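You operate a simulated robot arm through the tools that you are given. There is no shell and no other tool.

Carry out the task below with a simulated robot arm. There is one attempt and no reset: what you move stays moved.

## Task
Set the caliper on the brass block.
Fine: close the jaw on the block and press the set button; open the jaw and put the block back. Set down upright: brass block.

Only the result counts: the job must be done as asked and must still hold three seconds after the hand-in. Knocking over, shifting, dropping, spilling or breaking anything else fails it.

## Robot
A 7-joint arm with a fingered hand, fixed in place. Base frame: the origin is at the foot of the arm, x ahead of it, y to its left, z up; the work surface is at about z = 860. Lengths are in mm, angles in degrees, forces in N, time in s.
With the tool pointing down near the work surface it reaches from about 360 to 700 mm from the base axis. Its first joint turns from -69.0 to 172.0 degrees. Payload 3.2 kg.
Tool frame: the origin (TCP) lies between the finger pads and is the grasp point; the fingertips stand 26 mm ahead of it; z points along the fingers, y is the line along which they close. Largest opening 88 mm; the body of the gripper starts 30 mm behind the TCP. The gripper is a hand of 5 fingers: y runs from the thumb to the fingers, the wrist lies at [-16, -108, -172] in the tool frame, and closing takes about 1.5 s.
Orientation is that of the tool frame in the base frame, as a unit quaternion [w, x, y, z]. With the fingers straight down and the wrist toward the robot, the tool's x, y and z point along [0, 1, 0], [1, 0, 0] and [0, 0, -1] of the base frame.

## Interface
- The arm moves only by the tool apply_moves. Its argument "moves" is one flat list of numbers, 7 for each row, row after row: the shift along the base's x, y, z in mm, then the turn, a rotation vector about the base's x, y, z in degrees, then the finger opening in mm, from 0 to 88. In form: [tx, ty, tz, ax, ay, az, gripper, tx, ty, tz, ax, ay, az, gripper, ...]. A call has 1 to 20 rows; each row is the pose to reach, as a shift and turn from the pose commanded when the call began. Each row takes 0.2 s and may step no farther than 50 mm and 8.6 degrees from the row before; otherwise, or with a gripper value out of range, the whole call is refused. Where a pose cannot be reached the arm comes as near as it can. A force on the tool above 40 N (or 10 N above the force at the start of the call, whichever is more), or a blocked arm, ends the call early, and 0.2 s more pass. The fingers move at their own pace (about 72 mm/s each) and stop on an object; they squeeze with about 32 N. The grip force told is the motor's: it shows also when the fingers shut on nothing. Time passes only in rows, and 0.2 s behind the last, so rows that repeat a pose let the fingers close. The reply holds the time, the measured pose of the TCP, the force on the tool along the base axes, the opening and the grip force, in the units named above and with some noise, with the torque about the TCP (base axes, N m) and any sound that the robot's microphone picked up.
- Cameras (640 x 400 px; columns grow to the right, rows downward): "scene" is fixed at [398, -499, 1608.9]; the picture's right is [0.99, -0.17, 0.00], its down [-0.14, -0.83, -0.55] and it looks along [0.09, 0.54, -0.84] (base axes); focal length 339 px, centre (320, 200). "wrist" rides on the gripper at [67, -97, -117] in the tool frame; the picture's right is [-0.71, 0.33, -0.62], its down [-0.65, -0.65, 0.39] and it looks along [-0.28, 0.68, 0.68] (tool axes); focal length 234 px, centre (320, 200). There is no depth. A picture from a camera that has moved, and an enlarged one, comes with that camera's place and axes in the base frame and with its lens.
- snapshot(camera): a new picture of that camera. No time passes.
- lift_body(by): slides the trunk up (or, below 0, down) by that many mm; the arm rides with it, the base frame stays. It gives what a move gives, with no picture.
- grasp_type(shape): the hand has 5 fingers and takes this shape, open, in about a second: jaw (thumb against the fingers, like two jaws); tri (thumb and two fingers); tip (a fingertip pinch); poke (one finger out to press); point (the index stretched); flat (the hand flat); cup (the hand cupped); fist (a fist). The gripper value then closes the fingers along that shape, each until it touches; the sizes above hold for jaw. It gives what a move gives, with no picture.
- zoom(camera, box): a new picture of the part [left, top, right, bottom] of that camera's present view, enlarged. No time passes.
- sign_off(): hands the job in; it is judged then, once.

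Nothing tells you positions but the pictures and the camera data. Unless the task says otherwise, let go and move clear before handing in.

The tools are called after "Request:" as name(argument=value, ...) on one line, values as JSON. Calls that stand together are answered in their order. apply_moves: Moves the arm, as the interface text tells. Its arguments: {"type":"object","properties":{"moves":{"type":"array","items":{"type":"number"}}},"required":["moves"]} The other tools are called the same way: lift_body (by) slides the trunk up or down; grasp_type (shape) gives the hand a shape; snapshot (camera) takes a picture; zoom (camera, box) takes an enlarged picture of a part of a camera's view; sign_off () hands the job in.

At the start:

```text
clock: 0.0
position: [423.2, -106.9, 1218.1]
tcp_rot: [0.0, 0.707, 0.707, 0.0]
contact_force: [0.1, -0.3, -0.1]
torque: [-0.02, -0.02, -0.01]
width: 87.9
finger_force: 0.1
shape: jaw
trunk travel left (down, up): [-775.0, 65.0]
```

scene: 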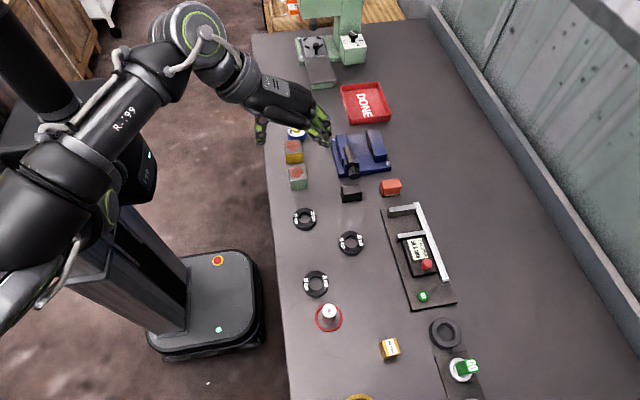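
wrist: 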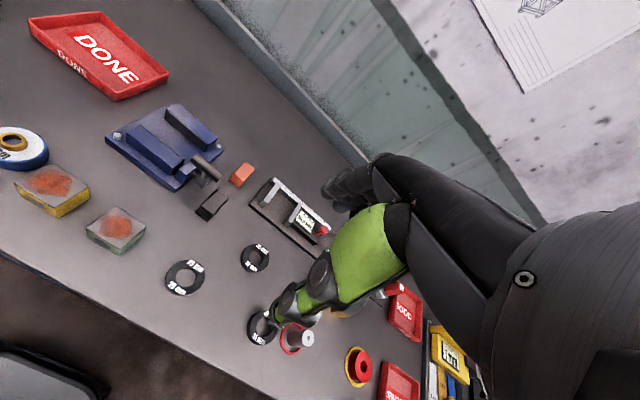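

I see a bench with a caliper-like fixture (rail with a sliding jaw, red and green buttons) near the middle right of the scene picture, and several blocks. I'll zoom in to identify the brass block and the caliper's parts.

Request:
zoom(camera="scene", box=[360, 180, 480, 320])

Request:
zoom(camera="scene", box=[280, 260, 500, 400])

Request:
zoom(camera="scene", box=[260, 110, 420, 230])

Request:
zoom(camera="wrist", box=[180, 130, 480, 400])

```text
2.86 times, centred on (420, 250) of scene
camera zoom: at [398.0, -499.0, 1608.9], right [0.99, -0.17, 0.0], down [-0.14, -0.83, -0.55], along [0.09, 0.54, -0.84], focal length 968 px, centre (34, 57)
```

zoom: 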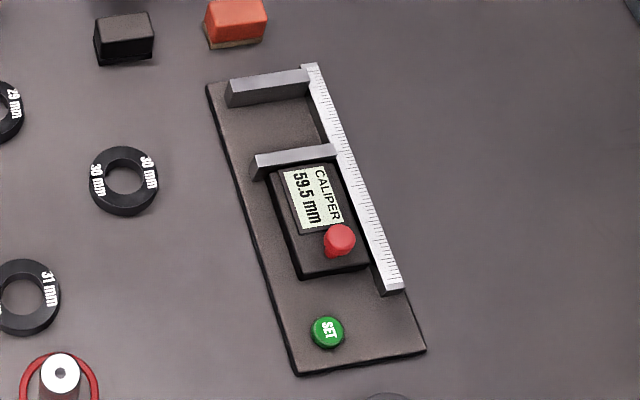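

```text
2.86 times, centred on (390, 330) of scene
camera zoom: at [398.0, -499.0, 1608.9], right [0.99, -0.17, 0.0], down [-0.14, -0.83, -0.55], along [0.09, 0.54, -0.84], focal length 968 px, centre (120, -171)
```

zoom: 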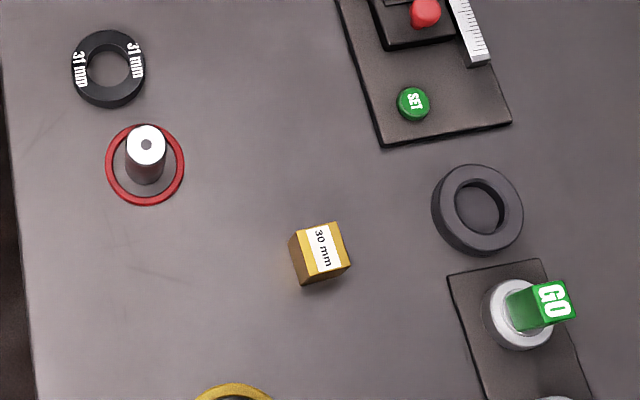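

```text
3.33 times, centred on (340, 170) of scene
camera zoom: at [398.0, -499.0, 1608.9], right [0.99, -0.17, 0.0], down [-0.14, -0.83, -0.55], along [0.09, 0.54, -0.84], focal length 1129 px, centre (253, 300)
```

zoom: 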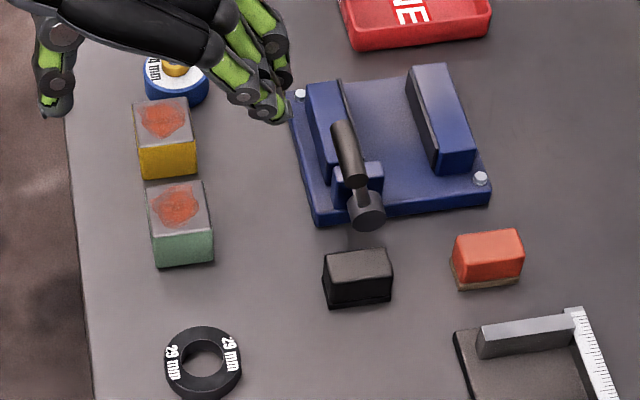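

```text
1.48 times, centred on (330, 265) of wrist
camera zoom: at [328.3, -39.7, 1336.2], right [0.33, -0.71, 0.62], down [-0.65, -0.65, -0.39], along [0.68, -0.28, -0.68], focal length 347 px, centre (305, 104)
```

zoom: 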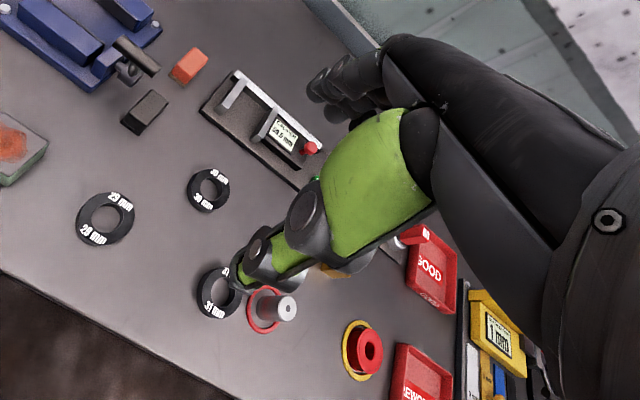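

The brass block is the cube labelled "30 mm". I'll look more closely at it, the caliper and the knob so I can compute their positions.

Request:
zoom(camera="scene", box=[370, 327, 410, 367])

Request:
zoom(camera="scene", box=[378, 195, 438, 255])

Request:
zoom(camera="scene", box=[396, 240, 462, 315])

Request:
zoom(camera="wrist", box=[230, 160, 350, 260])

```text
10.00 times, centred on (390, 347) of scene
camera zoom: at [398.0, -499.0, 1608.9], right [0.99, -0.17, 0.0], down [-0.14, -0.83, -0.55], along [0.09, 0.54, -0.84], focal length 3388 px, centre (-380, -1270)
```

zoom: 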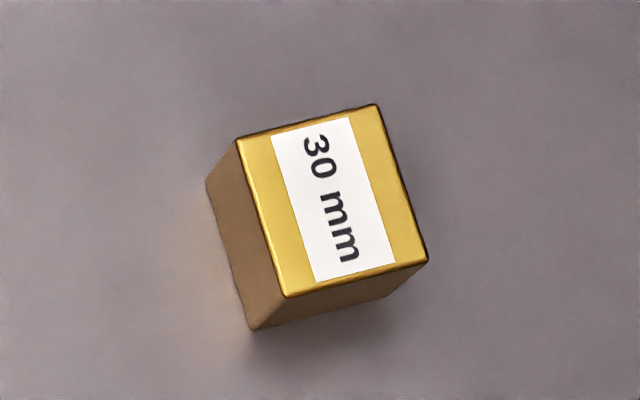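

```text
6.67 times, centred on (408, 225) of scene
camera zoom: at [398.0, -499.0, 1608.9], right [0.99, -0.17, 0.0], down [-0.14, -0.83, -0.55], along [0.09, 0.54, -0.84], focal length 2258 px, centre (-267, 33)
```

zoom: 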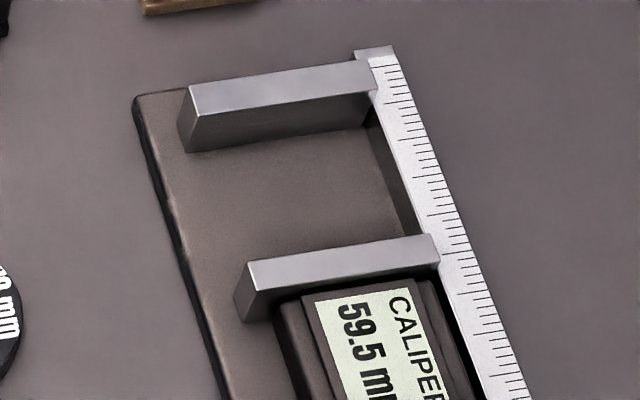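

```text
5.33 times, centred on (429, 278) of scene
camera zoom: at [398.0, -499.0, 1608.9], right [0.99, -0.17, 0.0], down [-0.14, -0.83, -0.55], along [0.09, 0.54, -0.84], focal length 1807 px, centre (-261, -213)
```

zoom: 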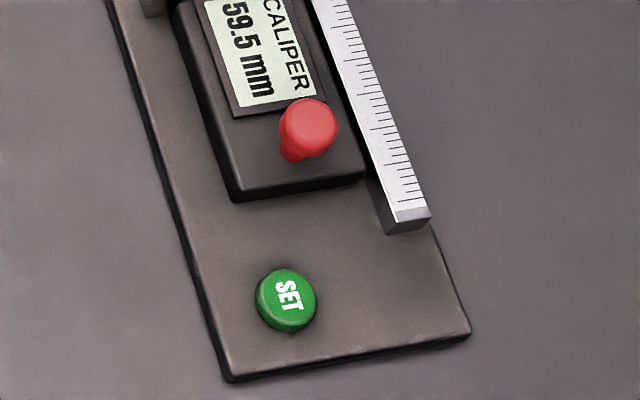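

```text
4.00 times, centred on (290, 210) of wrist
camera zoom: at [328.3, -39.7, 1336.2], right [0.33, -0.71, 0.62], down [-0.65, -0.65, -0.39], along [0.68, -0.28, -0.68], focal length 937 px, centre (440, 160)
```

zoom: 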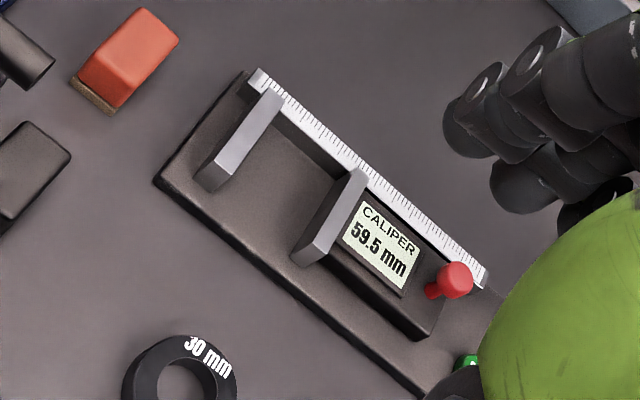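

The block is about 30x30x44 mm at roughly (554, -402). The caliper lies along y with its jaw gap around (640–708, -103 to -164), the knob near (676, -254) and SET near (657, -310). Next I'll look at the hand shapes while it is up in free air.

Request:
zoom(camera="scene", box=[230, 70, 350, 150])

Request:
grasp_type(shape="tri")

Request:
zoom(camera="scene", box=[230, 70, 350, 150])

Request:
snapshot(camera="wrist")

Request:
grasp_type(shape="tip")

Request:
zoom(camera="scene", box=[230, 70, 350, 150])

Request:
snapshot(camera="wrist")

Request:
grasp_type(shape="poke")

Request:
zoom(camera="scene", box=[230, 70, 350, 150])

Request:
snapshot(camera="wrist")

```text
5.00 times, centred on (290, 110) of scene
camera zoom: at [398.0, -499.0, 1608.9], right [0.99, -0.17, 0.0], down [-0.14, -0.83, -0.55], along [0.09, 0.54, -0.84], focal length 1694 px, centre (470, 650)
```

zoom: 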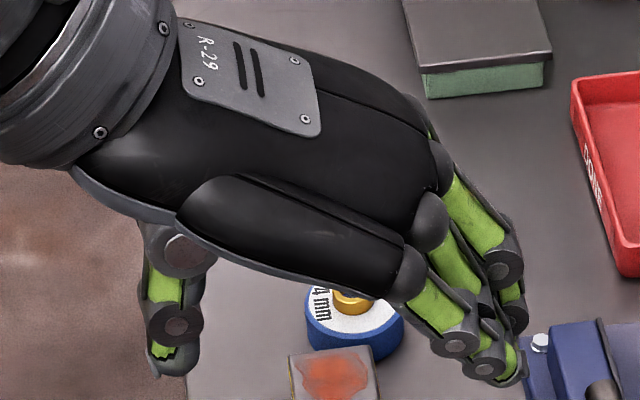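

```text
clock: 0.9
position: [423.0, -105.4, 1217.2]
tcp_rot: [-0.001, 0.708, 0.707, 0.0]
contact_force: [0.4, 0.5, -0.2]
torque: [0.02, -0.02, 0.02]
width: 87.8
finger_force: 0.1
shape: tri
trunk travel left (down, up): [-775.0, 65.0]
```

```text
5.00 times, centred on (290, 110) of scene
camera zoom: at [398.0, -499.0, 1608.9], right [0.99, -0.17, 0.0], down [-0.14, -0.83, -0.55], along [0.09, 0.54, -0.84], focal length 1694 px, centre (470, 650)
```

zoom: 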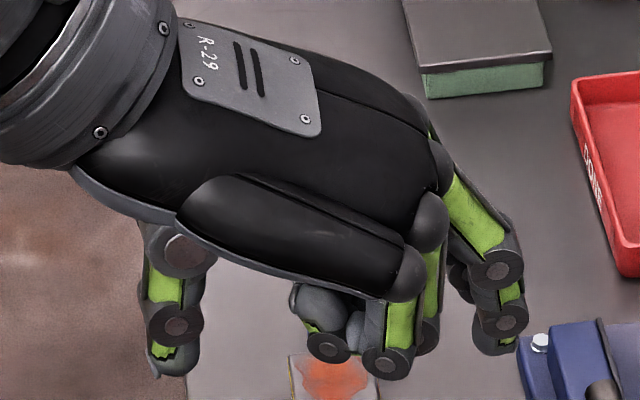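

```text
taken
camera wrist: at [328.3, -39.7, 1336.2], right [0.33, -0.71, 0.62], down [-0.65, -0.65, -0.39], along [0.68, -0.28, -0.68], focal length 234 px, centre (320, 200)
```

wrist: 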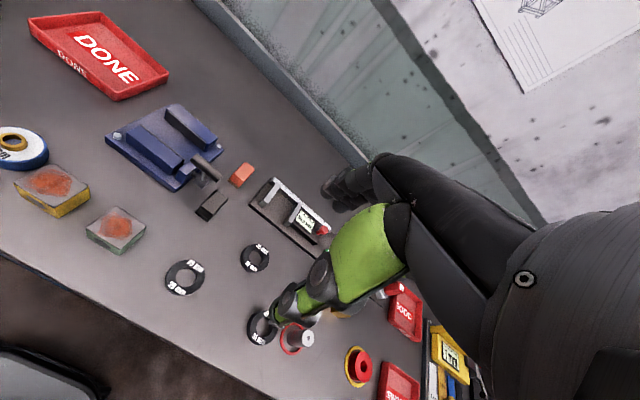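

```text
clock: 1.8
position: [424.6, -106.0, 1217.2]
tcp_rot: [0.0, 0.707, 0.707, 0.001]
contact_force: [-0.3, 0.4, 0.3]
torque: [0.0, 0.0, -0.02]
width: 87.9
finger_force: 0.1
shape: tip
trunk travel left (down, up): [-775.0, 65.0]
```

```text
5.00 times, centred on (290, 110) of scene
camera zoom: at [398.0, -499.0, 1608.9], right [0.99, -0.17, 0.0], down [-0.14, -0.83, -0.55], along [0.09, 0.54, -0.84], focal length 1694 px, centre (470, 650)
```

zoom: 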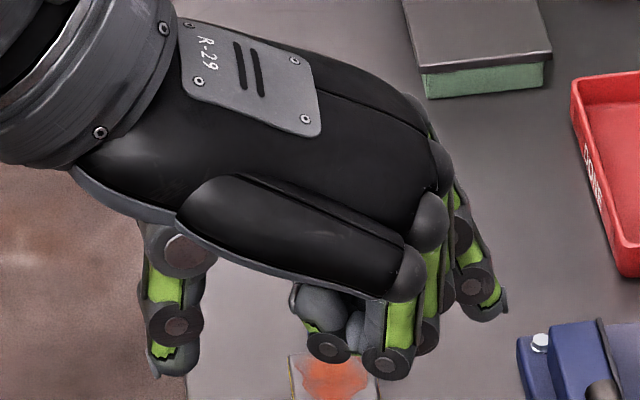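

```text
taken
camera wrist: at [328.3, -39.7, 1336.2], right [0.33, -0.71, 0.62], down [-0.65, -0.65, -0.39], along [0.68, -0.28, -0.68], focal length 234 px, centre (320, 200)
```

wrist: 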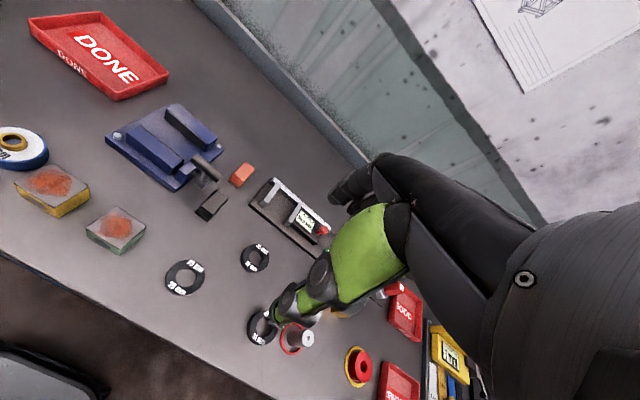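

```text
clock: 2.7
position: [422.3, -106.4, 1217.4]
tcp_rot: [0.001, 0.707, 0.707, 0.0]
contact_force: [-0.4, 0.2, -0.2]
torque: [-0.02, -0.02, 0.01]
width: 0.0
finger_force: 0.0
shape: poke
trunk travel left (down, up): [-775.0, 65.0]
```

```text
5.00 times, centred on (290, 110) of scene
camera zoom: at [398.0, -499.0, 1608.9], right [0.99, -0.17, 0.0], down [-0.14, -0.83, -0.55], along [0.09, 0.54, -0.84], focal length 1694 px, centre (470, 650)
```

zoom: 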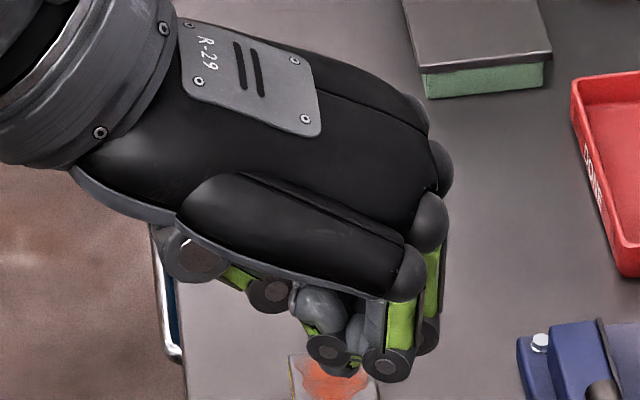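

```text
taken
camera wrist: at [328.3, -39.7, 1336.2], right [0.33, -0.71, 0.62], down [-0.65, -0.65, -0.39], along [0.68, -0.28, -0.68], focal length 234 px, centre (320, 200)
```

wrist: 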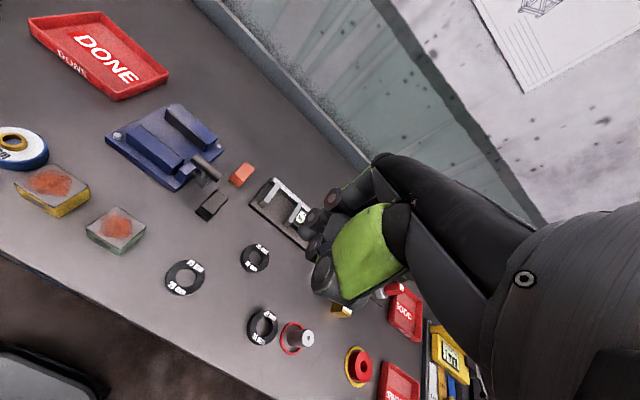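

The index is on the +y side and the curled ring and little fingers are on the -y side. I'll inspect the poke shape in detail, because I need to know where its fingertip is.

Request:
zoom(camera="wrist", box=[270, 130, 430, 330])

Request:
grasp_type(shape="point")

Request:
zoom(camera="scene", box=[230, 70, 350, 150])

Request:
zoom(camera="wrist", box=[270, 130, 430, 330])

Request:
grasp_type(shape="tip")

Request:
apply_moves(moves=[0, 0, 0, 0, 0, 0, 30, 0, 0, 0, 0, 0, 0, 30, 0, 0, 0, 0, 0, 0, 30, 0, 0, 0, 0, 0, 0, 30, 0, 0, 0, 0, 0, 0, 30])

Request:
zoom(camera="scene", box=[230, 70, 350, 150])

Request:
zoom(camera="wrist", box=[270, 130, 430, 330])

```text
2.00 times, centred on (350, 230) of wrist
camera zoom: at [328.3, -39.7, 1336.2], right [0.33, -0.71, 0.62], down [-0.65, -0.65, -0.39], along [0.68, -0.28, -0.68], focal length 468 px, centre (260, 140)
```

zoom: 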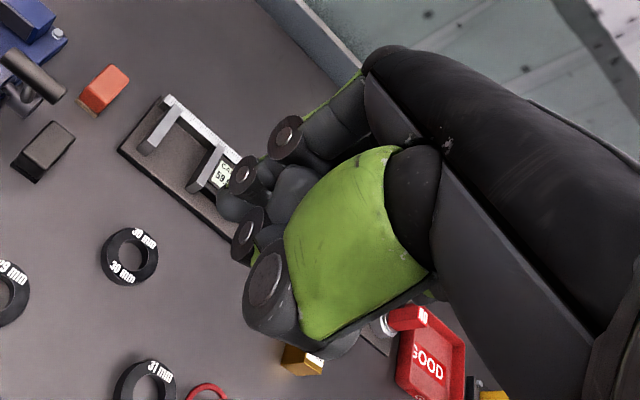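

```text
clock: 3.6
position: [422.2, -106.1, 1217.8]
tcp_rot: [0.0, 0.708, 0.706, 0.0]
contact_force: [-0.3, -0.2, 0.2]
torque: [0.01, -0.03, -0.01]
width: 0.0
finger_force: 0.0
shape: point
trunk travel left (down, up): [-775.0, 65.0]
```

```text
5.00 times, centred on (290, 110) of scene
camera zoom: at [398.0, -499.0, 1608.9], right [0.99, -0.17, 0.0], down [-0.14, -0.83, -0.55], along [0.09, 0.54, -0.84], focal length 1694 px, centre (470, 650)
```

zoom: 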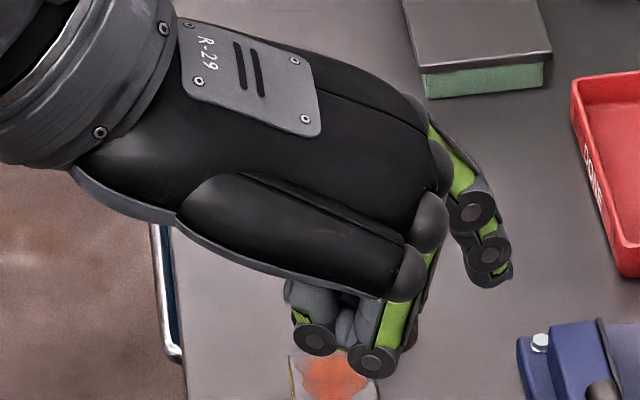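

```text
2.00 times, centred on (350, 230) of wrist
camera zoom: at [328.3, -39.7, 1336.2], right [0.33, -0.71, 0.62], down [-0.65, -0.65, -0.39], along [0.68, -0.28, -0.68], focal length 468 px, centre (260, 140)
```

zoom: 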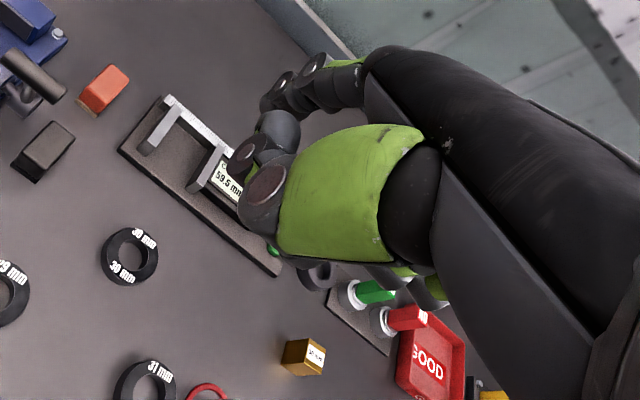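

```text
clock: 4.5
position: [421.8, -106.5, 1216.6]
tcp_rot: [0.0, 0.707, 0.707, -0.001]
contact_force: [0.1, 0.0, -1.2]
torque: [0.02, -0.03, 0.0]
width: 88.0
finger_force: 0.0
shape: tip
trunk travel left (down, up): [-775.0, 65.0]
```

```text
clock: 5.7
position: [422.4, -107.0, 1217.5]
tcp_rot: [0.0, 0.707, 0.707, 0.0]
contact_force: [0.3, -0.3, 0.3]
torque: [0.0, -0.02, 0.0]
width: 30.7
finger_force: 0.1
shape: tip
trunk travel left (down, up): [-775.0, 65.0]
```

```text
5.00 times, centred on (290, 110) of scene
camera zoom: at [398.0, -499.0, 1608.9], right [0.99, -0.17, 0.0], down [-0.14, -0.83, -0.55], along [0.09, 0.54, -0.84], focal length 1694 px, centre (470, 650)
```

zoom: 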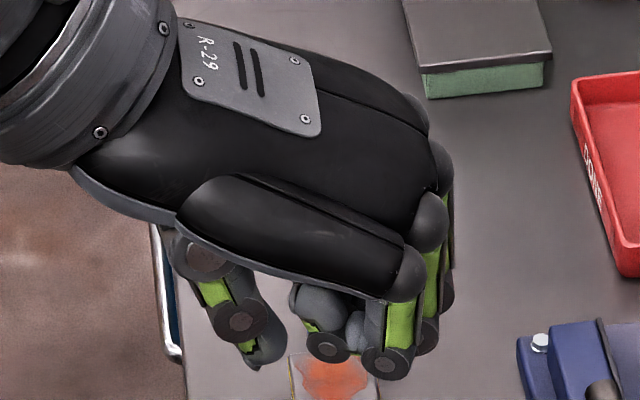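

```text
2.00 times, centred on (350, 230) of wrist
camera zoom: at [328.3, -39.7, 1336.2], right [0.33, -0.71, 0.62], down [-0.65, -0.65, -0.39], along [0.68, -0.28, -0.68], focal length 468 px, centre (260, 140)
```

zoom: 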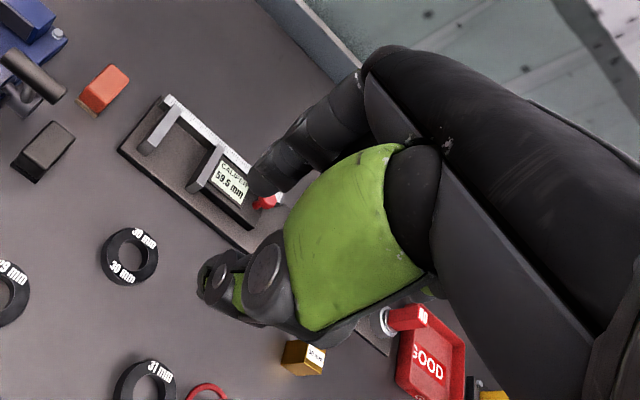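

The layout is clear enough to start. I'll use the jaw shape and grip the block's top part across x, with the fingertips above caliper jaw height. First I'll hover over the block and check my position estimates against the pictures.

Request:
grasp_type(shape="jaw")

Request:
apply_moves(moves=[13, -29, -20, 0, 0, 0, 70, 26, -59, -40, 0, 0, 0, 70, 39, -88, -60, 0, 0, 0, 70, 52, -118, -80, 0, 0, 0, 70, 65, -147, -100, 0, 0, 0, 70, 78, -177, -120, 0, 0, 0, 70, 91, -206, -140, 0, 0, 0, 70, 104, -236, -160, 0, 0, 0, 70, 117, -265, -180, 0, 0, 0, 70, 131, -296, -200, 0, 0, 0, 70, 131, -296, -220, 0, 0, 0, 70, 131, -296, -220, 0, 0, 0, 70])

Request:
snapshot(camera="scene")

Request:
snapshot(camera="wrist")

```text
clock: 6.6
position: [422.6, -105.7, 1217.7]
tcp_rot: [0.0, 0.707, 0.707, 0.0]
contact_force: [0.5, 0.1, 0.4]
torque: [0.03, -0.01, -0.01]
width: 87.6
finger_force: 0.0
shape: jaw
trunk travel left (down, up): [-775.0, 65.0]
```

```text
clock: 9.2
position: [554.7, -403.3, 996.2]
tcp_rot: [0.0, 0.707, 0.707, 0.0]
contact_force: [-0.8, 0.9, 0.0]
torque: [-0.02, 0.04, 0.04]
width: 70.0
finger_force: 0.1
shape: jaw
trunk travel left (down, up): [-775.0, 65.0]
```

```text
taken
```

scene: 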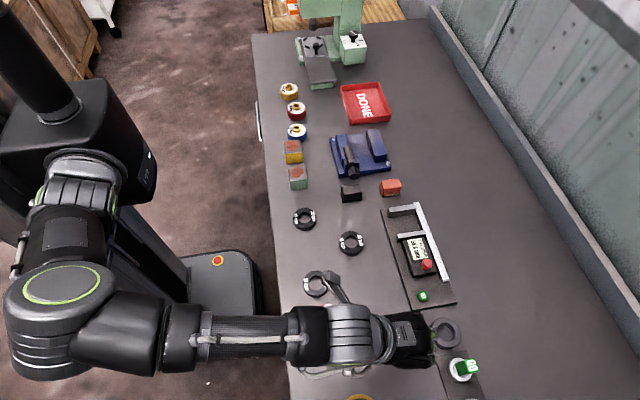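

```text
taken
camera wrist: at [458.8, -335.6, 1116.6], right [0.33, -0.71, 0.62], down [-0.65, -0.65, -0.39], along [0.68, -0.28, -0.68], focal length 234 px, centre (320, 200)
```

wrist: 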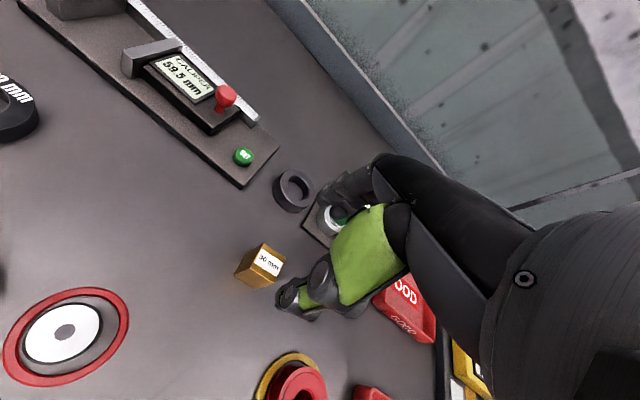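

The arm hides the block from the scene camera here, so I'll use the wrist camera to refine where the block and caliper are.

Request:
zoom(camera="wrist", box=[220, 230, 340, 330])

Request:
zoom(camera="wrist", box=[110, 20, 290, 200])

```text
4.00 times, centred on (280, 280) of wrist
camera zoom: at [458.8, -335.6, 1116.6], right [0.33, -0.71, 0.62], down [-0.65, -0.65, -0.39], along [0.68, -0.28, -0.68], focal length 937 px, centre (480, -120)
```

zoom: 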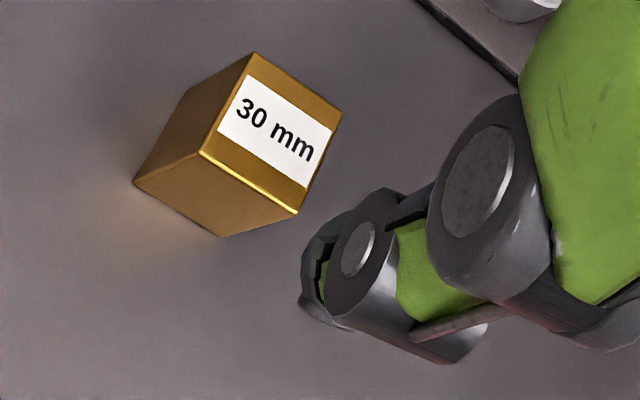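

```text
2.22 times, centred on (200, 110) of wrist
camera zoom: at [458.8, -335.6, 1116.6], right [0.33, -0.71, 0.62], down [-0.65, -0.65, -0.39], along [0.68, -0.28, -0.68], focal length 520 px, centre (587, 400)
```

zoom: 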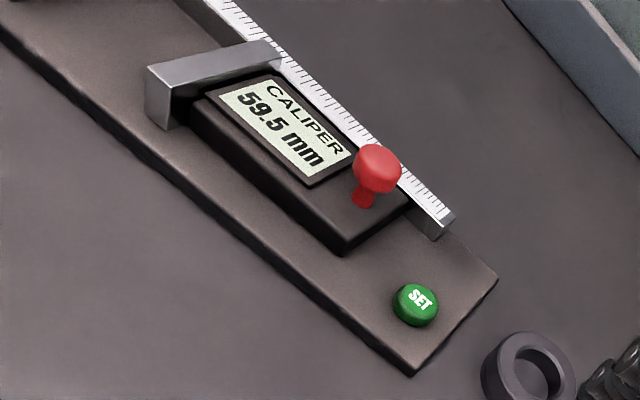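

Both cameras put the block near (557, -404), yawed about 4°. I'll descend so the fingertips are just above its top and check the alignment there.

Request:
apply_moves(moves=[1, 0, -15, 0, 0, 1.8, 70, 3, -1, -30, 0, 0, 3.6, 70, 3, -1, -48, 0, 0, 3.6, 70, 3, -1, -48, 0, 0, 3.6, 70])

Request:
snapshot(camera="wrist")

Request:
zoom(camera="scene", box=[340, 290, 460, 390])

Request:
zoom(camera="wrist", box=[220, 230, 380, 350])

```text
clock: 10.2
position: [556.7, -403.3, 949.6]
tcp_rot: [0.0, 0.684, 0.729, 0.001]
contact_force: [-0.2, -0.1, 0.4]
torque: [0.0, -0.03, 0.02]
width: 70.4
finger_force: 0.1
shape: jaw
trunk travel left (down, up): [-775.0, 65.0]
```

```text
taken
camera wrist: at [457.5, -342.1, 1068.9], right [0.38, -0.69, 0.62], down [-0.61, -0.69, -0.39], along [0.7, -0.24, -0.68], focal length 234 px, centre (320, 200)
```

wrist: 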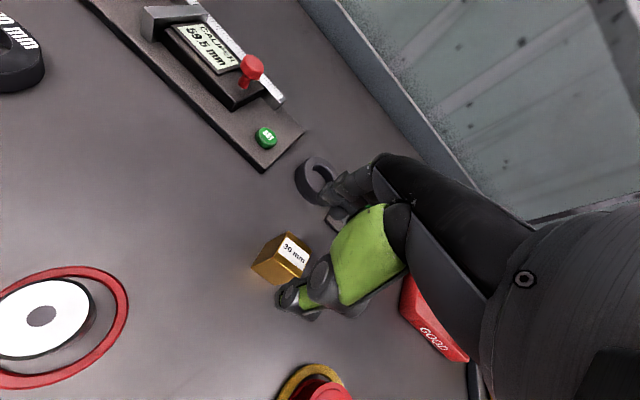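

```text
4.00 times, centred on (400, 340) of scene
camera zoom: at [398.0, -499.0, 1608.9], right [0.99, -0.17, 0.0], down [-0.14, -0.83, -0.55], along [0.09, 0.54, -0.84], focal length 1355 px, centre (0, -360)
```

zoom: 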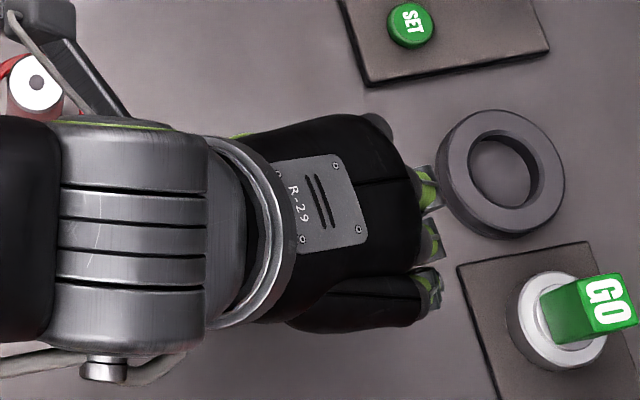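

```text
3.33 times, centred on (300, 290) of wrist
camera zoom: at [457.5, -342.1, 1068.9], right [0.38, -0.69, 0.62], down [-0.61, -0.69, -0.39], along [0.7, -0.24, -0.68], focal length 781 px, centre (387, -100)
```

zoom: 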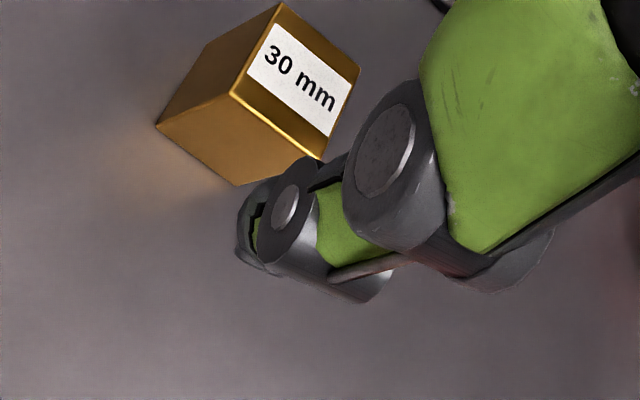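

The wrist view puts the block's centre at about (560, -405), with a top near z≈903. I'll lower so the fingertips overlap the top ~15 mm of the block, then close the fingers.

Request:
apply_moves(moves=[2.5, -1.3, -12, 0, 0, 0, 66, 2.5, -1.3, -24, 0, 0, 0, 62, 2.5, -1.3, -36, 0, 0, 0, 60, 2.5, -1.3, -36, 0, 0, 0, 50, 2.5, -1.3, -36, 0, 0, 0, 44, 2.5, -1.3, -36, 0, 0, 0, 40, 2.5, -1.3, -36, 0, 0, 0, 40])

Request:
zoom(camera="wrist", box=[220, 200, 380, 350])

```text
clock: 11.8
position: [561.0, -405.3, 914.2]
tcp_rot: [0.0, 0.684, 0.729, 0.0]
contact_force: [0.5, -0.6, -0.4]
torque: [-0.01, 0.02, 0.06]
width: 40.6
finger_force: 0.1
shape: jaw
trunk travel left (down, up): [-775.0, 65.0]
```

```text
2.67 times, centred on (300, 275) of wrist
camera zoom: at [461.3, -344.3, 1033.0], right [0.38, -0.69, 0.62], down [-0.61, -0.69, -0.39], along [0.7, -0.24, -0.68], focal length 624 px, centre (373, 0)
```

zoom: 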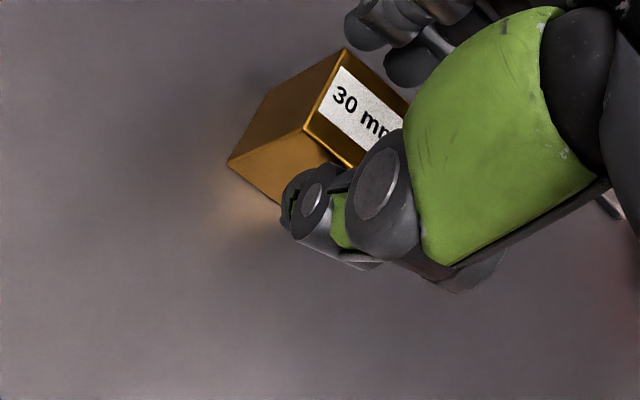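

The hand straddles the block well, so I'll close on it.

Request:
apply_moves(moves=[0, 2, 0, 0, 0, 0, 36, 0, 2, 0, 0, 0, 0, 30, 0, 2, 0, 0, 0, 0, 24, 0, 2, 0, 0, 0, 0, 20, 0, 2, 0, 0, 0, 0, 20, 0, 2, 0, 0, 0, 0, 20])

Request:
zoom(camera="wrist", box=[220, 200, 380, 350])

```text
clock: 13.2
position: [560.2, -402.1, 913.1]
tcp_rot: [0.0, 0.685, 0.729, 0.0]
contact_force: [-0.8, -0.1, -0.7]
torque: [0.02, -0.03, 0.01]
width: 23.8
finger_force: 32.5
shape: jaw
trunk travel left (down, up): [-775.0, 65.0]
```

```text
2.67 times, centred on (300, 275) of wrist
camera zoom: at [460.8, -341.9, 1033.0], right [0.38, -0.69, 0.62], down [-0.61, -0.69, -0.39], along [0.7, -0.24, -0.68], focal length 624 px, centre (373, 0)
```

zoom: 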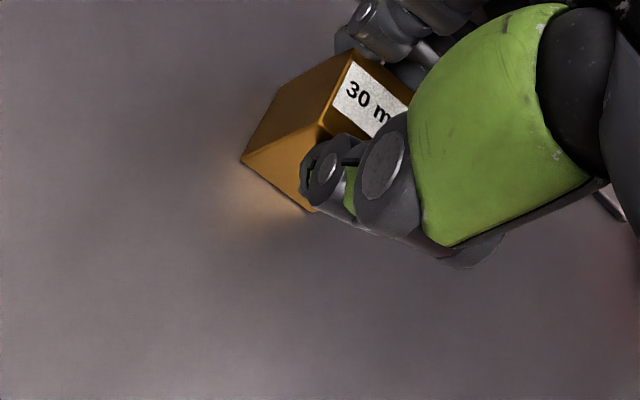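

The fingers hold at 32 N. I'll lift slightly and check the grip.

Request:
apply_moves(moves=[0, 0, 5, 0, 0, 0, 18, 0, 0, 15, 0, 0, 0, 18, 0, 0, 30, 0, 0, 0, 18, 0, 0, 30, 0, 0, 0, 18])

Request:
zoom(camera="wrist", box=[220, 200, 380, 350])

Request:
snapshot(camera="wrist")

```text
clock: 14.2
position: [561.0, -403.2, 942.1]
tcp_rot: [-0.001, 0.684, 0.729, 0.0]
contact_force: [0.0, 0.4, -2.3]
torque: [0.04, -0.03, -0.02]
width: 24.1
finger_force: 32.3
shape: jaw
trunk travel left (down, up): [-775.0, 65.0]
```

```text
2.67 times, centred on (300, 275) of wrist
camera zoom: at [461.8, -342.3, 1062.1], right [0.38, -0.69, 0.62], down [-0.61, -0.69, -0.39], along [0.7, -0.23, -0.68], focal length 624 px, centre (373, 0)
```

zoom: 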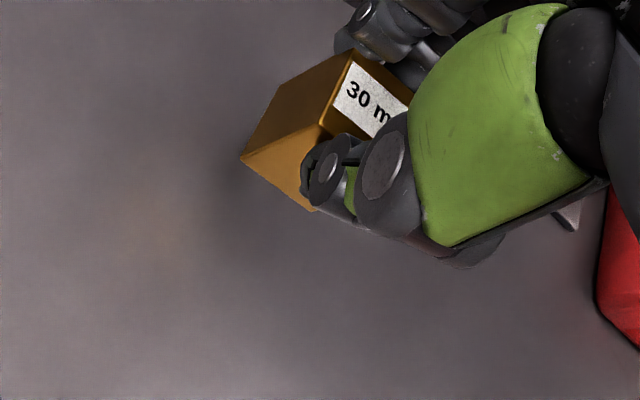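

```text
taken
camera wrist: at [461.8, -342.3, 1062.1], right [0.38, -0.69, 0.62], down [-0.61, -0.69, -0.39], along [0.7, -0.23, -0.68], focal length 234 px, centre (320, 200)
```

wrist: 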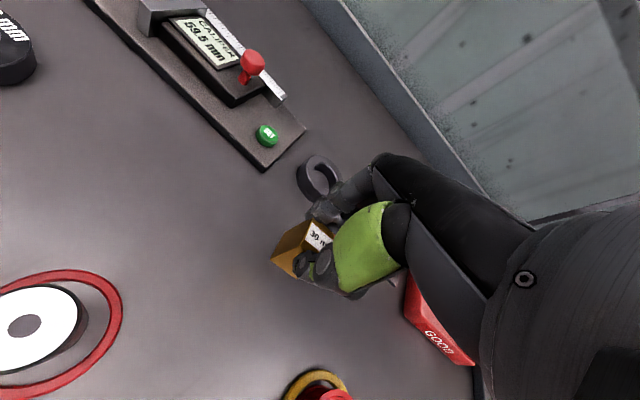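

The block is held firmly. I'll raise it and carry it over the caliper gap, turning it about 3° to align with the jaws.

Request:
apply_moves(moves=[0, 0, 35, 0, 0, 0, 18, 0, 0, 70, 0, 0, 0, 18, 12, 35, 75, 0, 0, -0.5, 18, 25, 73, 75, 0, 0, -1, 18, 38, 111, 75, 0, 0, -1.5, 18, 51, 149, 75, 0, 0, -2, 18, 64, 187, 75, 0, 0, -2.5, 18, 77, 225, 75, 0, 0, -3, 18, 88, 255, 75, 0, 0, -3.2, 18, 95, 275, 75, 0, 0, -3.2, 18, 95, 275, 75, 0, 0, -3.2, 18])

Request:
snapshot(camera="wrist")

Request:
snapshot(camera="scene")

Request:
zoom(camera="scene", box=[360, 160, 480, 260])

```text
clock: 16.6
position: [654.3, -129.0, 1017.1]
tcp_rot: [-0.001, 0.705, 0.71, 0.001]
contact_force: [-0.9, 0.1, -3.3]
torque: [0.02, 0.0, 0.02]
width: 23.7
finger_force: 31.8
shape: jaw
trunk travel left (down, up): [-775.0, 65.0]
```

```text
taken
camera wrist: at [558.7, -63.3, 1136.2], right [0.34, -0.71, 0.62], down [-0.65, -0.65, -0.39], along [0.68, -0.27, -0.68], focal length 234 px, centre (320, 200)
```

wrist: 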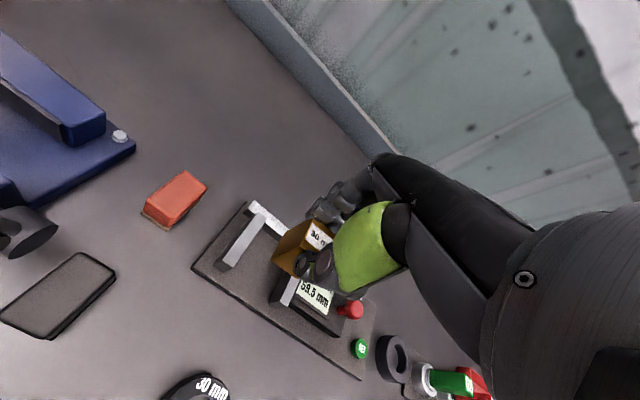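

```text
taken
```

scene: 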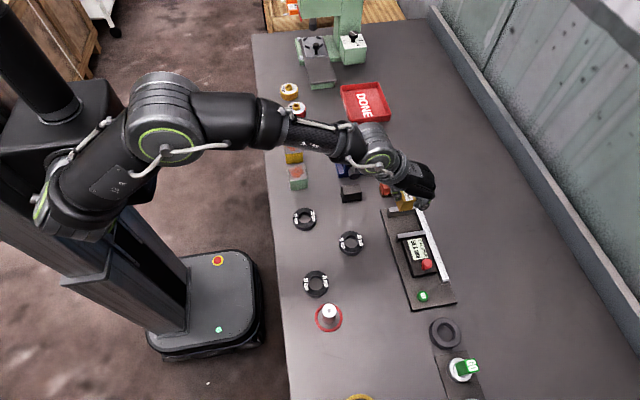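

```text
4.00 times, centred on (420, 210) of scene
camera zoom: at [398.0, -499.0, 1608.9], right [0.99, -0.17, 0.0], down [-0.14, -0.83, -0.55], along [0.09, 0.54, -0.84], focal length 1355 px, centre (-80, 160)
```

zoom: 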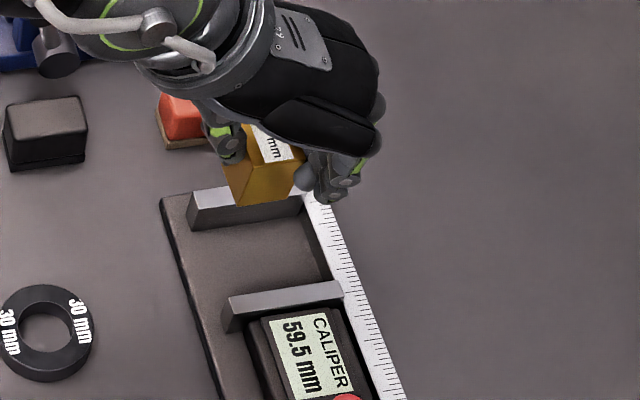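

The block is over the caliper. I'll zoom in with the wrist camera to fix the jaw positions.

Request:
zoom(camera="wrist", box=[180, 180, 400, 390])

Request:
zoom(camera="wrist", box=[190, 190, 310, 310])

Request:
zoom(camera="scene", box=[375, 180, 435, 230])

```text
1.90 times, centred on (290, 285) of wrist
camera zoom: at [558.7, -63.3, 1136.2], right [0.34, -0.71, 0.62], down [-0.65, -0.65, -0.39], along [0.68, -0.27, -0.68], focal length 446 px, centre (377, 38)
```

zoom: 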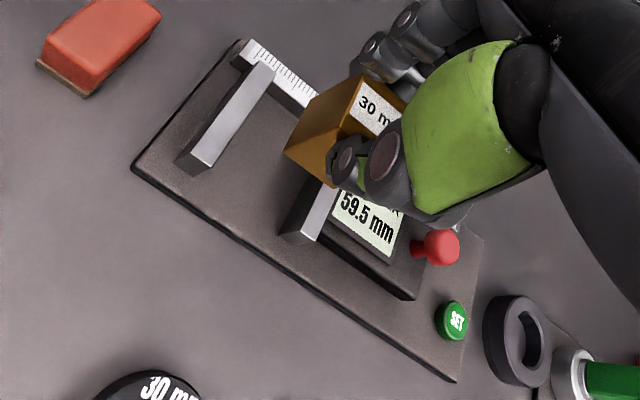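

```text
3.33 times, centred on (250, 250) of wrist
camera zoom: at [558.7, -63.3, 1136.2], right [0.34, -0.71, 0.62], down [-0.65, -0.65, -0.39], along [0.68, -0.27, -0.68], focal length 781 px, centre (553, 33)
```

zoom: 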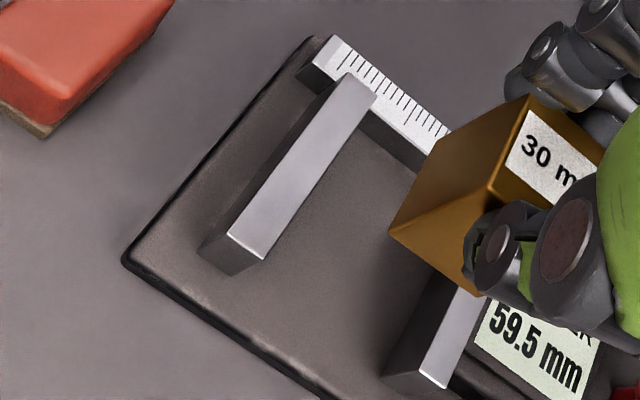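

```text
8.00 times, centred on (405, 205) of scene
camera zoom: at [398.0, -499.0, 1608.9], right [0.99, -0.17, 0.0], down [-0.14, -0.83, -0.55], along [0.09, 0.54, -0.84], focal length 2710 px, centre (-360, 160)
```

zoom: 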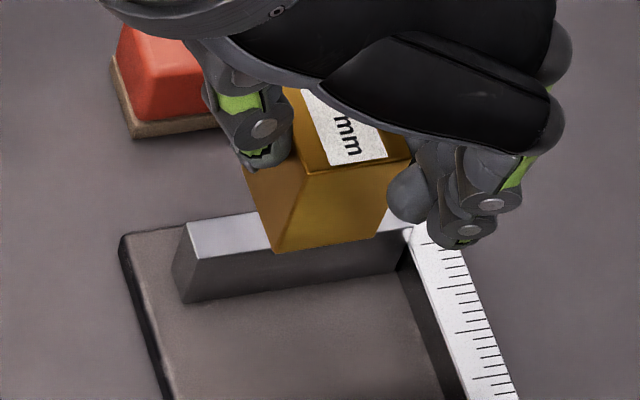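

The two cameras differ by a few mm, so I'll lower the block to just above jaw height and compare it with the jaws directly in the pictures.

Request:
apply_moves(moves=[3, -3, -20, 0, 0, 0, 18, 6, -5, -40, 0, 0, 0, 18, 6, -5, -58, 0, 0, 0, 18, 6, -5, -58, 0, 0, 0, 18])

Request:
zoom(camera="wrist", box=[180, 180, 400, 390])

Request:
zoom(camera="scene", box=[375, 190, 435, 250])

```text
clock: 17.6
position: [661.6, -133.0, 959.1]
tcp_rot: [0.0, 0.705, 0.709, 0.0]
contact_force: [0.4, 0.4, -2.7]
torque: [0.02, 0.01, 0.0]
width: 23.8
finger_force: 31.8
shape: jaw
trunk travel left (down, up): [-775.0, 65.0]
```

```text
1.90 times, centred on (290, 285) of wrist
camera zoom: at [565.1, -67.8, 1077.9], right [0.34, -0.71, 0.62], down [-0.65, -0.65, -0.39], along [0.68, -0.27, -0.68], focal length 446 px, centre (377, 38)
```

zoom: 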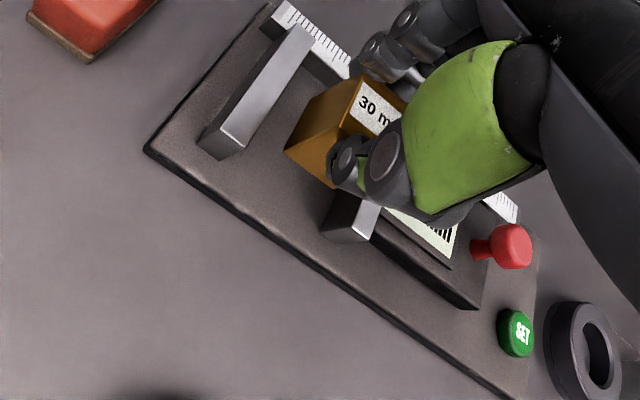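

```text
6.67 times, centred on (405, 220) of scene
camera zoom: at [398.0, -499.0, 1608.9], right [0.99, -0.17, 0.0], down [-0.14, -0.83, -0.55], along [0.09, 0.54, -0.84], focal length 2258 px, centre (-247, 67)
```

zoom: 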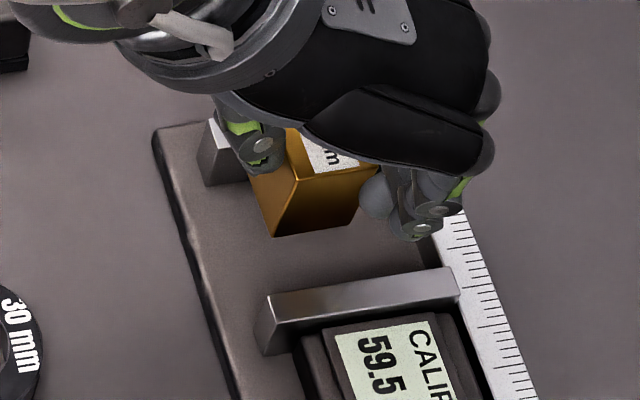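

The scene view agrees with the hand frame: the block sits centred in the gap, about 15 mm from each jaw. I'll shift it 8 mm toward the fixed jaw and lower it gently onto the plate.

Request:
apply_moves(moves=[0, 4, -10, 0, 0, 0, 18, 0, 8, -20, 0, 0, 0, 18, 0, 8, -30, 0, 0, 0, 18, 0, 8, -34, 0, 0, 0, 18, 0, 8, -34, 0, 0, 0, 18])

Request:
zoom(camera="wrist", box=[180, 180, 400, 390])

Request:
zoom(camera="scene", box=[375, 190, 435, 250])

```text
clock: 18.8
position: [660.2, -124.9, 926.4]
tcp_rot: [-0.001, 0.705, 0.709, 0.001]
contact_force: [-0.9, -0.3, -2.6]
torque: [0.01, 0.01, -0.01]
width: 23.6
finger_force: 31.9
shape: jaw
trunk travel left (down, up): [-775.0, 65.0]
```

```text
1.90 times, centred on (290, 285) of wrist
camera zoom: at [565.4, -58.9, 1045.1], right [0.34, -0.71, 0.62], down [-0.65, -0.65, -0.39], along [0.68, -0.27, -0.68], focal length 446 px, centre (377, 38)
```

zoom: 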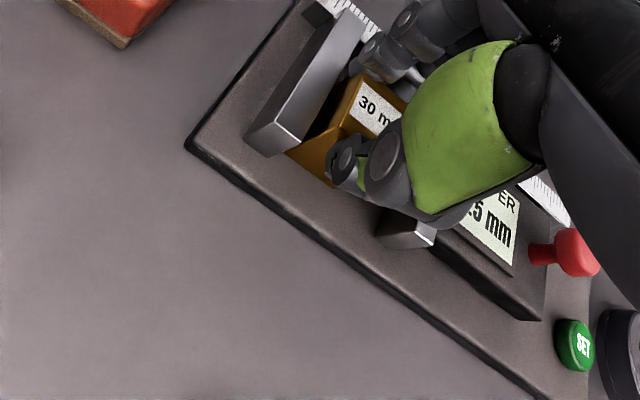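

```text
6.67 times, centred on (405, 220) of scene
camera zoom: at [398.0, -499.0, 1608.9], right [0.99, -0.17, 0.0], down [-0.14, -0.83, -0.55], along [0.09, 0.54, -0.84], focal length 2258 px, centre (-247, 67)
```

zoom: 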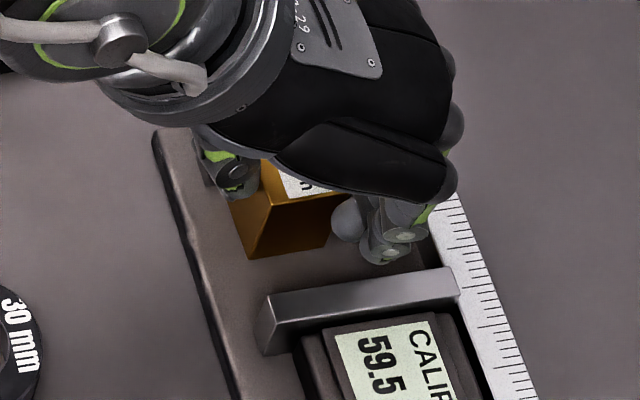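

The block is inside the gap. I'll creep down until it touches the plate.

Request:
apply_moves(moves=[0, 0, -1, 0, 0, 0, 18, 0, 0, -2, 0, 0, 0, 18, 0, 0, -3, 0, 0, 0, 18, 0, 0, -4, 0, 0, 0, 18, 0, 0, -4, 0, 0, 0, 18])

```text
clock: 20.0
position: [659.9, -125.5, 924.7]
tcp_rot: [0.003, 0.704, 0.71, 0.002]
contact_force: [0.4, 0.3, 10.9]
torque: [-0.01, -0.1, 0.0]
width: 24.2
finger_force: 32.0
shape: jaw
trunk travel left (down, up): [-775.0, 65.0]
```

Contact with the plate at TCP z ≈ 924.7. I'll take off the pressure and open the fingers slowly.

Request:
apply_moves(moves=[0, 0, 1, 0, 0, 0, 18, 0, 0, 1, 0, 0, 0, 24, 0, 0, 1, 0, 0, 0, 28, 0, 0, 1, 0, 0, 0, 32, 0, 0, 1, 0, 0, 0, 36, 0, 0, 1, 0, 0, 0, 40, 0, 0, 1, 0, 0, 0, 40])

Request:
zoom(camera="wrist", box=[180, 180, 400, 390])

Request:
zoom(camera="scene", box=[375, 190, 435, 250])

```text
clock: 21.6
position: [661.4, -124.3, 922.2]
tcp_rot: [0.001, 0.704, 0.71, 0.0]
contact_force: [-0.9, 0.1, 0.1]
torque: [-0.01, -0.03, -0.01]
width: 39.6
finger_force: 0.1
shape: jaw
trunk travel left (down, up): [-775.0, 65.0]
```

```text
1.90 times, centred on (290, 285) of wrist
camera zoom: at [565.2, -58.6, 1041.8], right [0.34, -0.71, 0.62], down [-0.65, -0.65, -0.39], along [0.68, -0.27, -0.68], focal length 446 px, centre (377, 38)
```

zoom: 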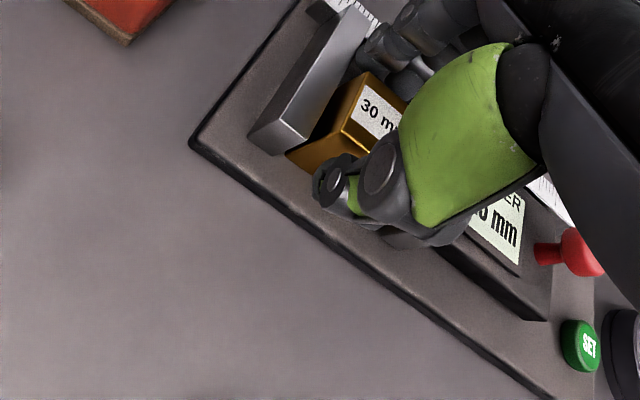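

```text
6.67 times, centred on (405, 220) of scene
camera zoom: at [398.0, -499.0, 1608.9], right [0.99, -0.17, 0.0], down [-0.14, -0.83, -0.55], along [0.09, 0.54, -0.84], focal length 2258 px, centre (-247, 67)
```

zoom: 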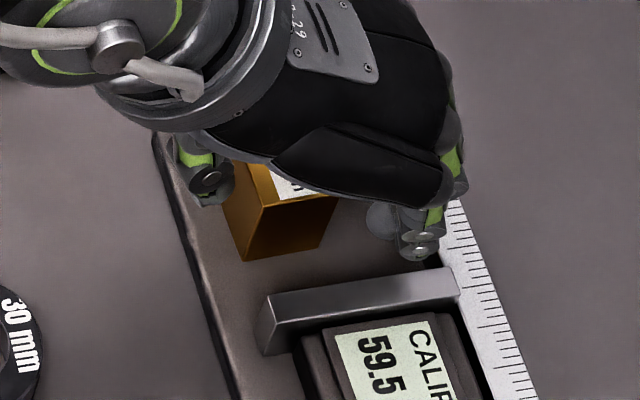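

The block is released and upright. I'll rise straight up and look.

Request:
apply_moves(moves=[0, 0, 10, 0, 0, 0, 42, 0, 0, 25, 0, 0, 0, 42, 0, 0, 60, 0, 0, 0, 44, 0, 0, 105, 0, 0, 0, 50, -40, 0, 130, 0, 0, 0, 60, -80, 0, 130, 0, 0, 0, 60, -120, 0, 130, 0, 0, 0, 60, -120, 0, 130, 0, 0, 0, 60])

Request:
zoom(camera="scene", box=[375, 180, 465, 315])

Request:
zoom(camera="scene", box=[380, 190, 440, 250])

Request:
snapshot(camera="wrist")

```text
clock: 23.4
position: [541.0, -125.3, 1050.9]
tcp_rot: [0.0, 0.704, 0.71, -0.001]
contact_force: [0.7, -0.2, 0.2]
torque: [0.04, 0.0, -0.01]
width: 59.6
finger_force: 0.0
shape: jaw
trunk travel left (down, up): [-775.0, 65.0]
```

```text
2.96 times, centred on (420, 248) of scene
camera zoom: at [398.0, -499.0, 1608.9], right [0.99, -0.17, 0.0], down [-0.14, -0.83, -0.55], along [0.09, 0.54, -0.84], focal length 1004 px, centre (24, 59)
```

zoom: 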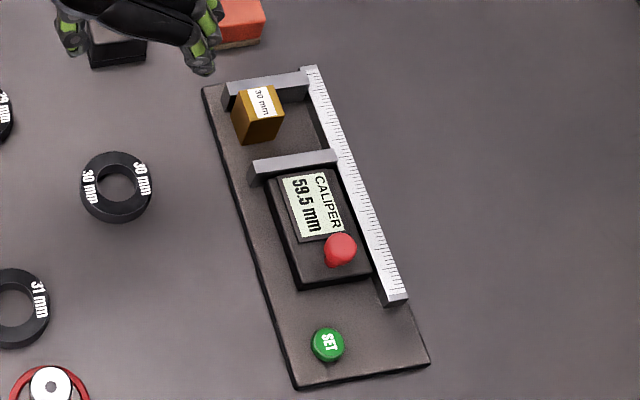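

```text
6.67 times, centred on (410, 220) of scene
camera zoom: at [398.0, -499.0, 1608.9], right [0.99, -0.17, 0.0], down [-0.14, -0.83, -0.55], along [0.09, 0.54, -0.84], focal length 2258 px, centre (-280, 67)
```

zoom: 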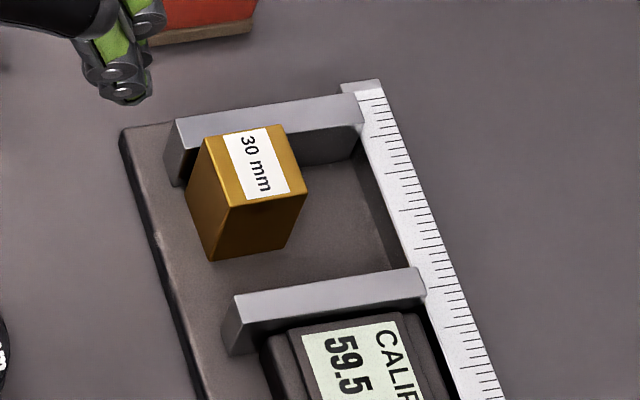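

```text
taken
camera wrist: at [445.7, -57.9, 1169.6], right [0.34, -0.71, 0.62], down [-0.65, -0.65, -0.39], along [0.68, -0.27, -0.68], focal length 234 px, centre (320, 200)
```

wrist: 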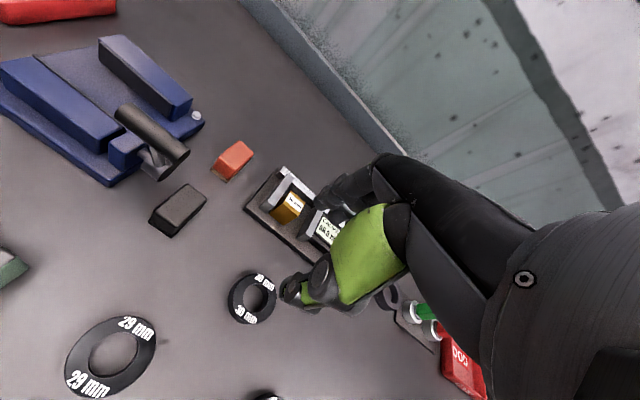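

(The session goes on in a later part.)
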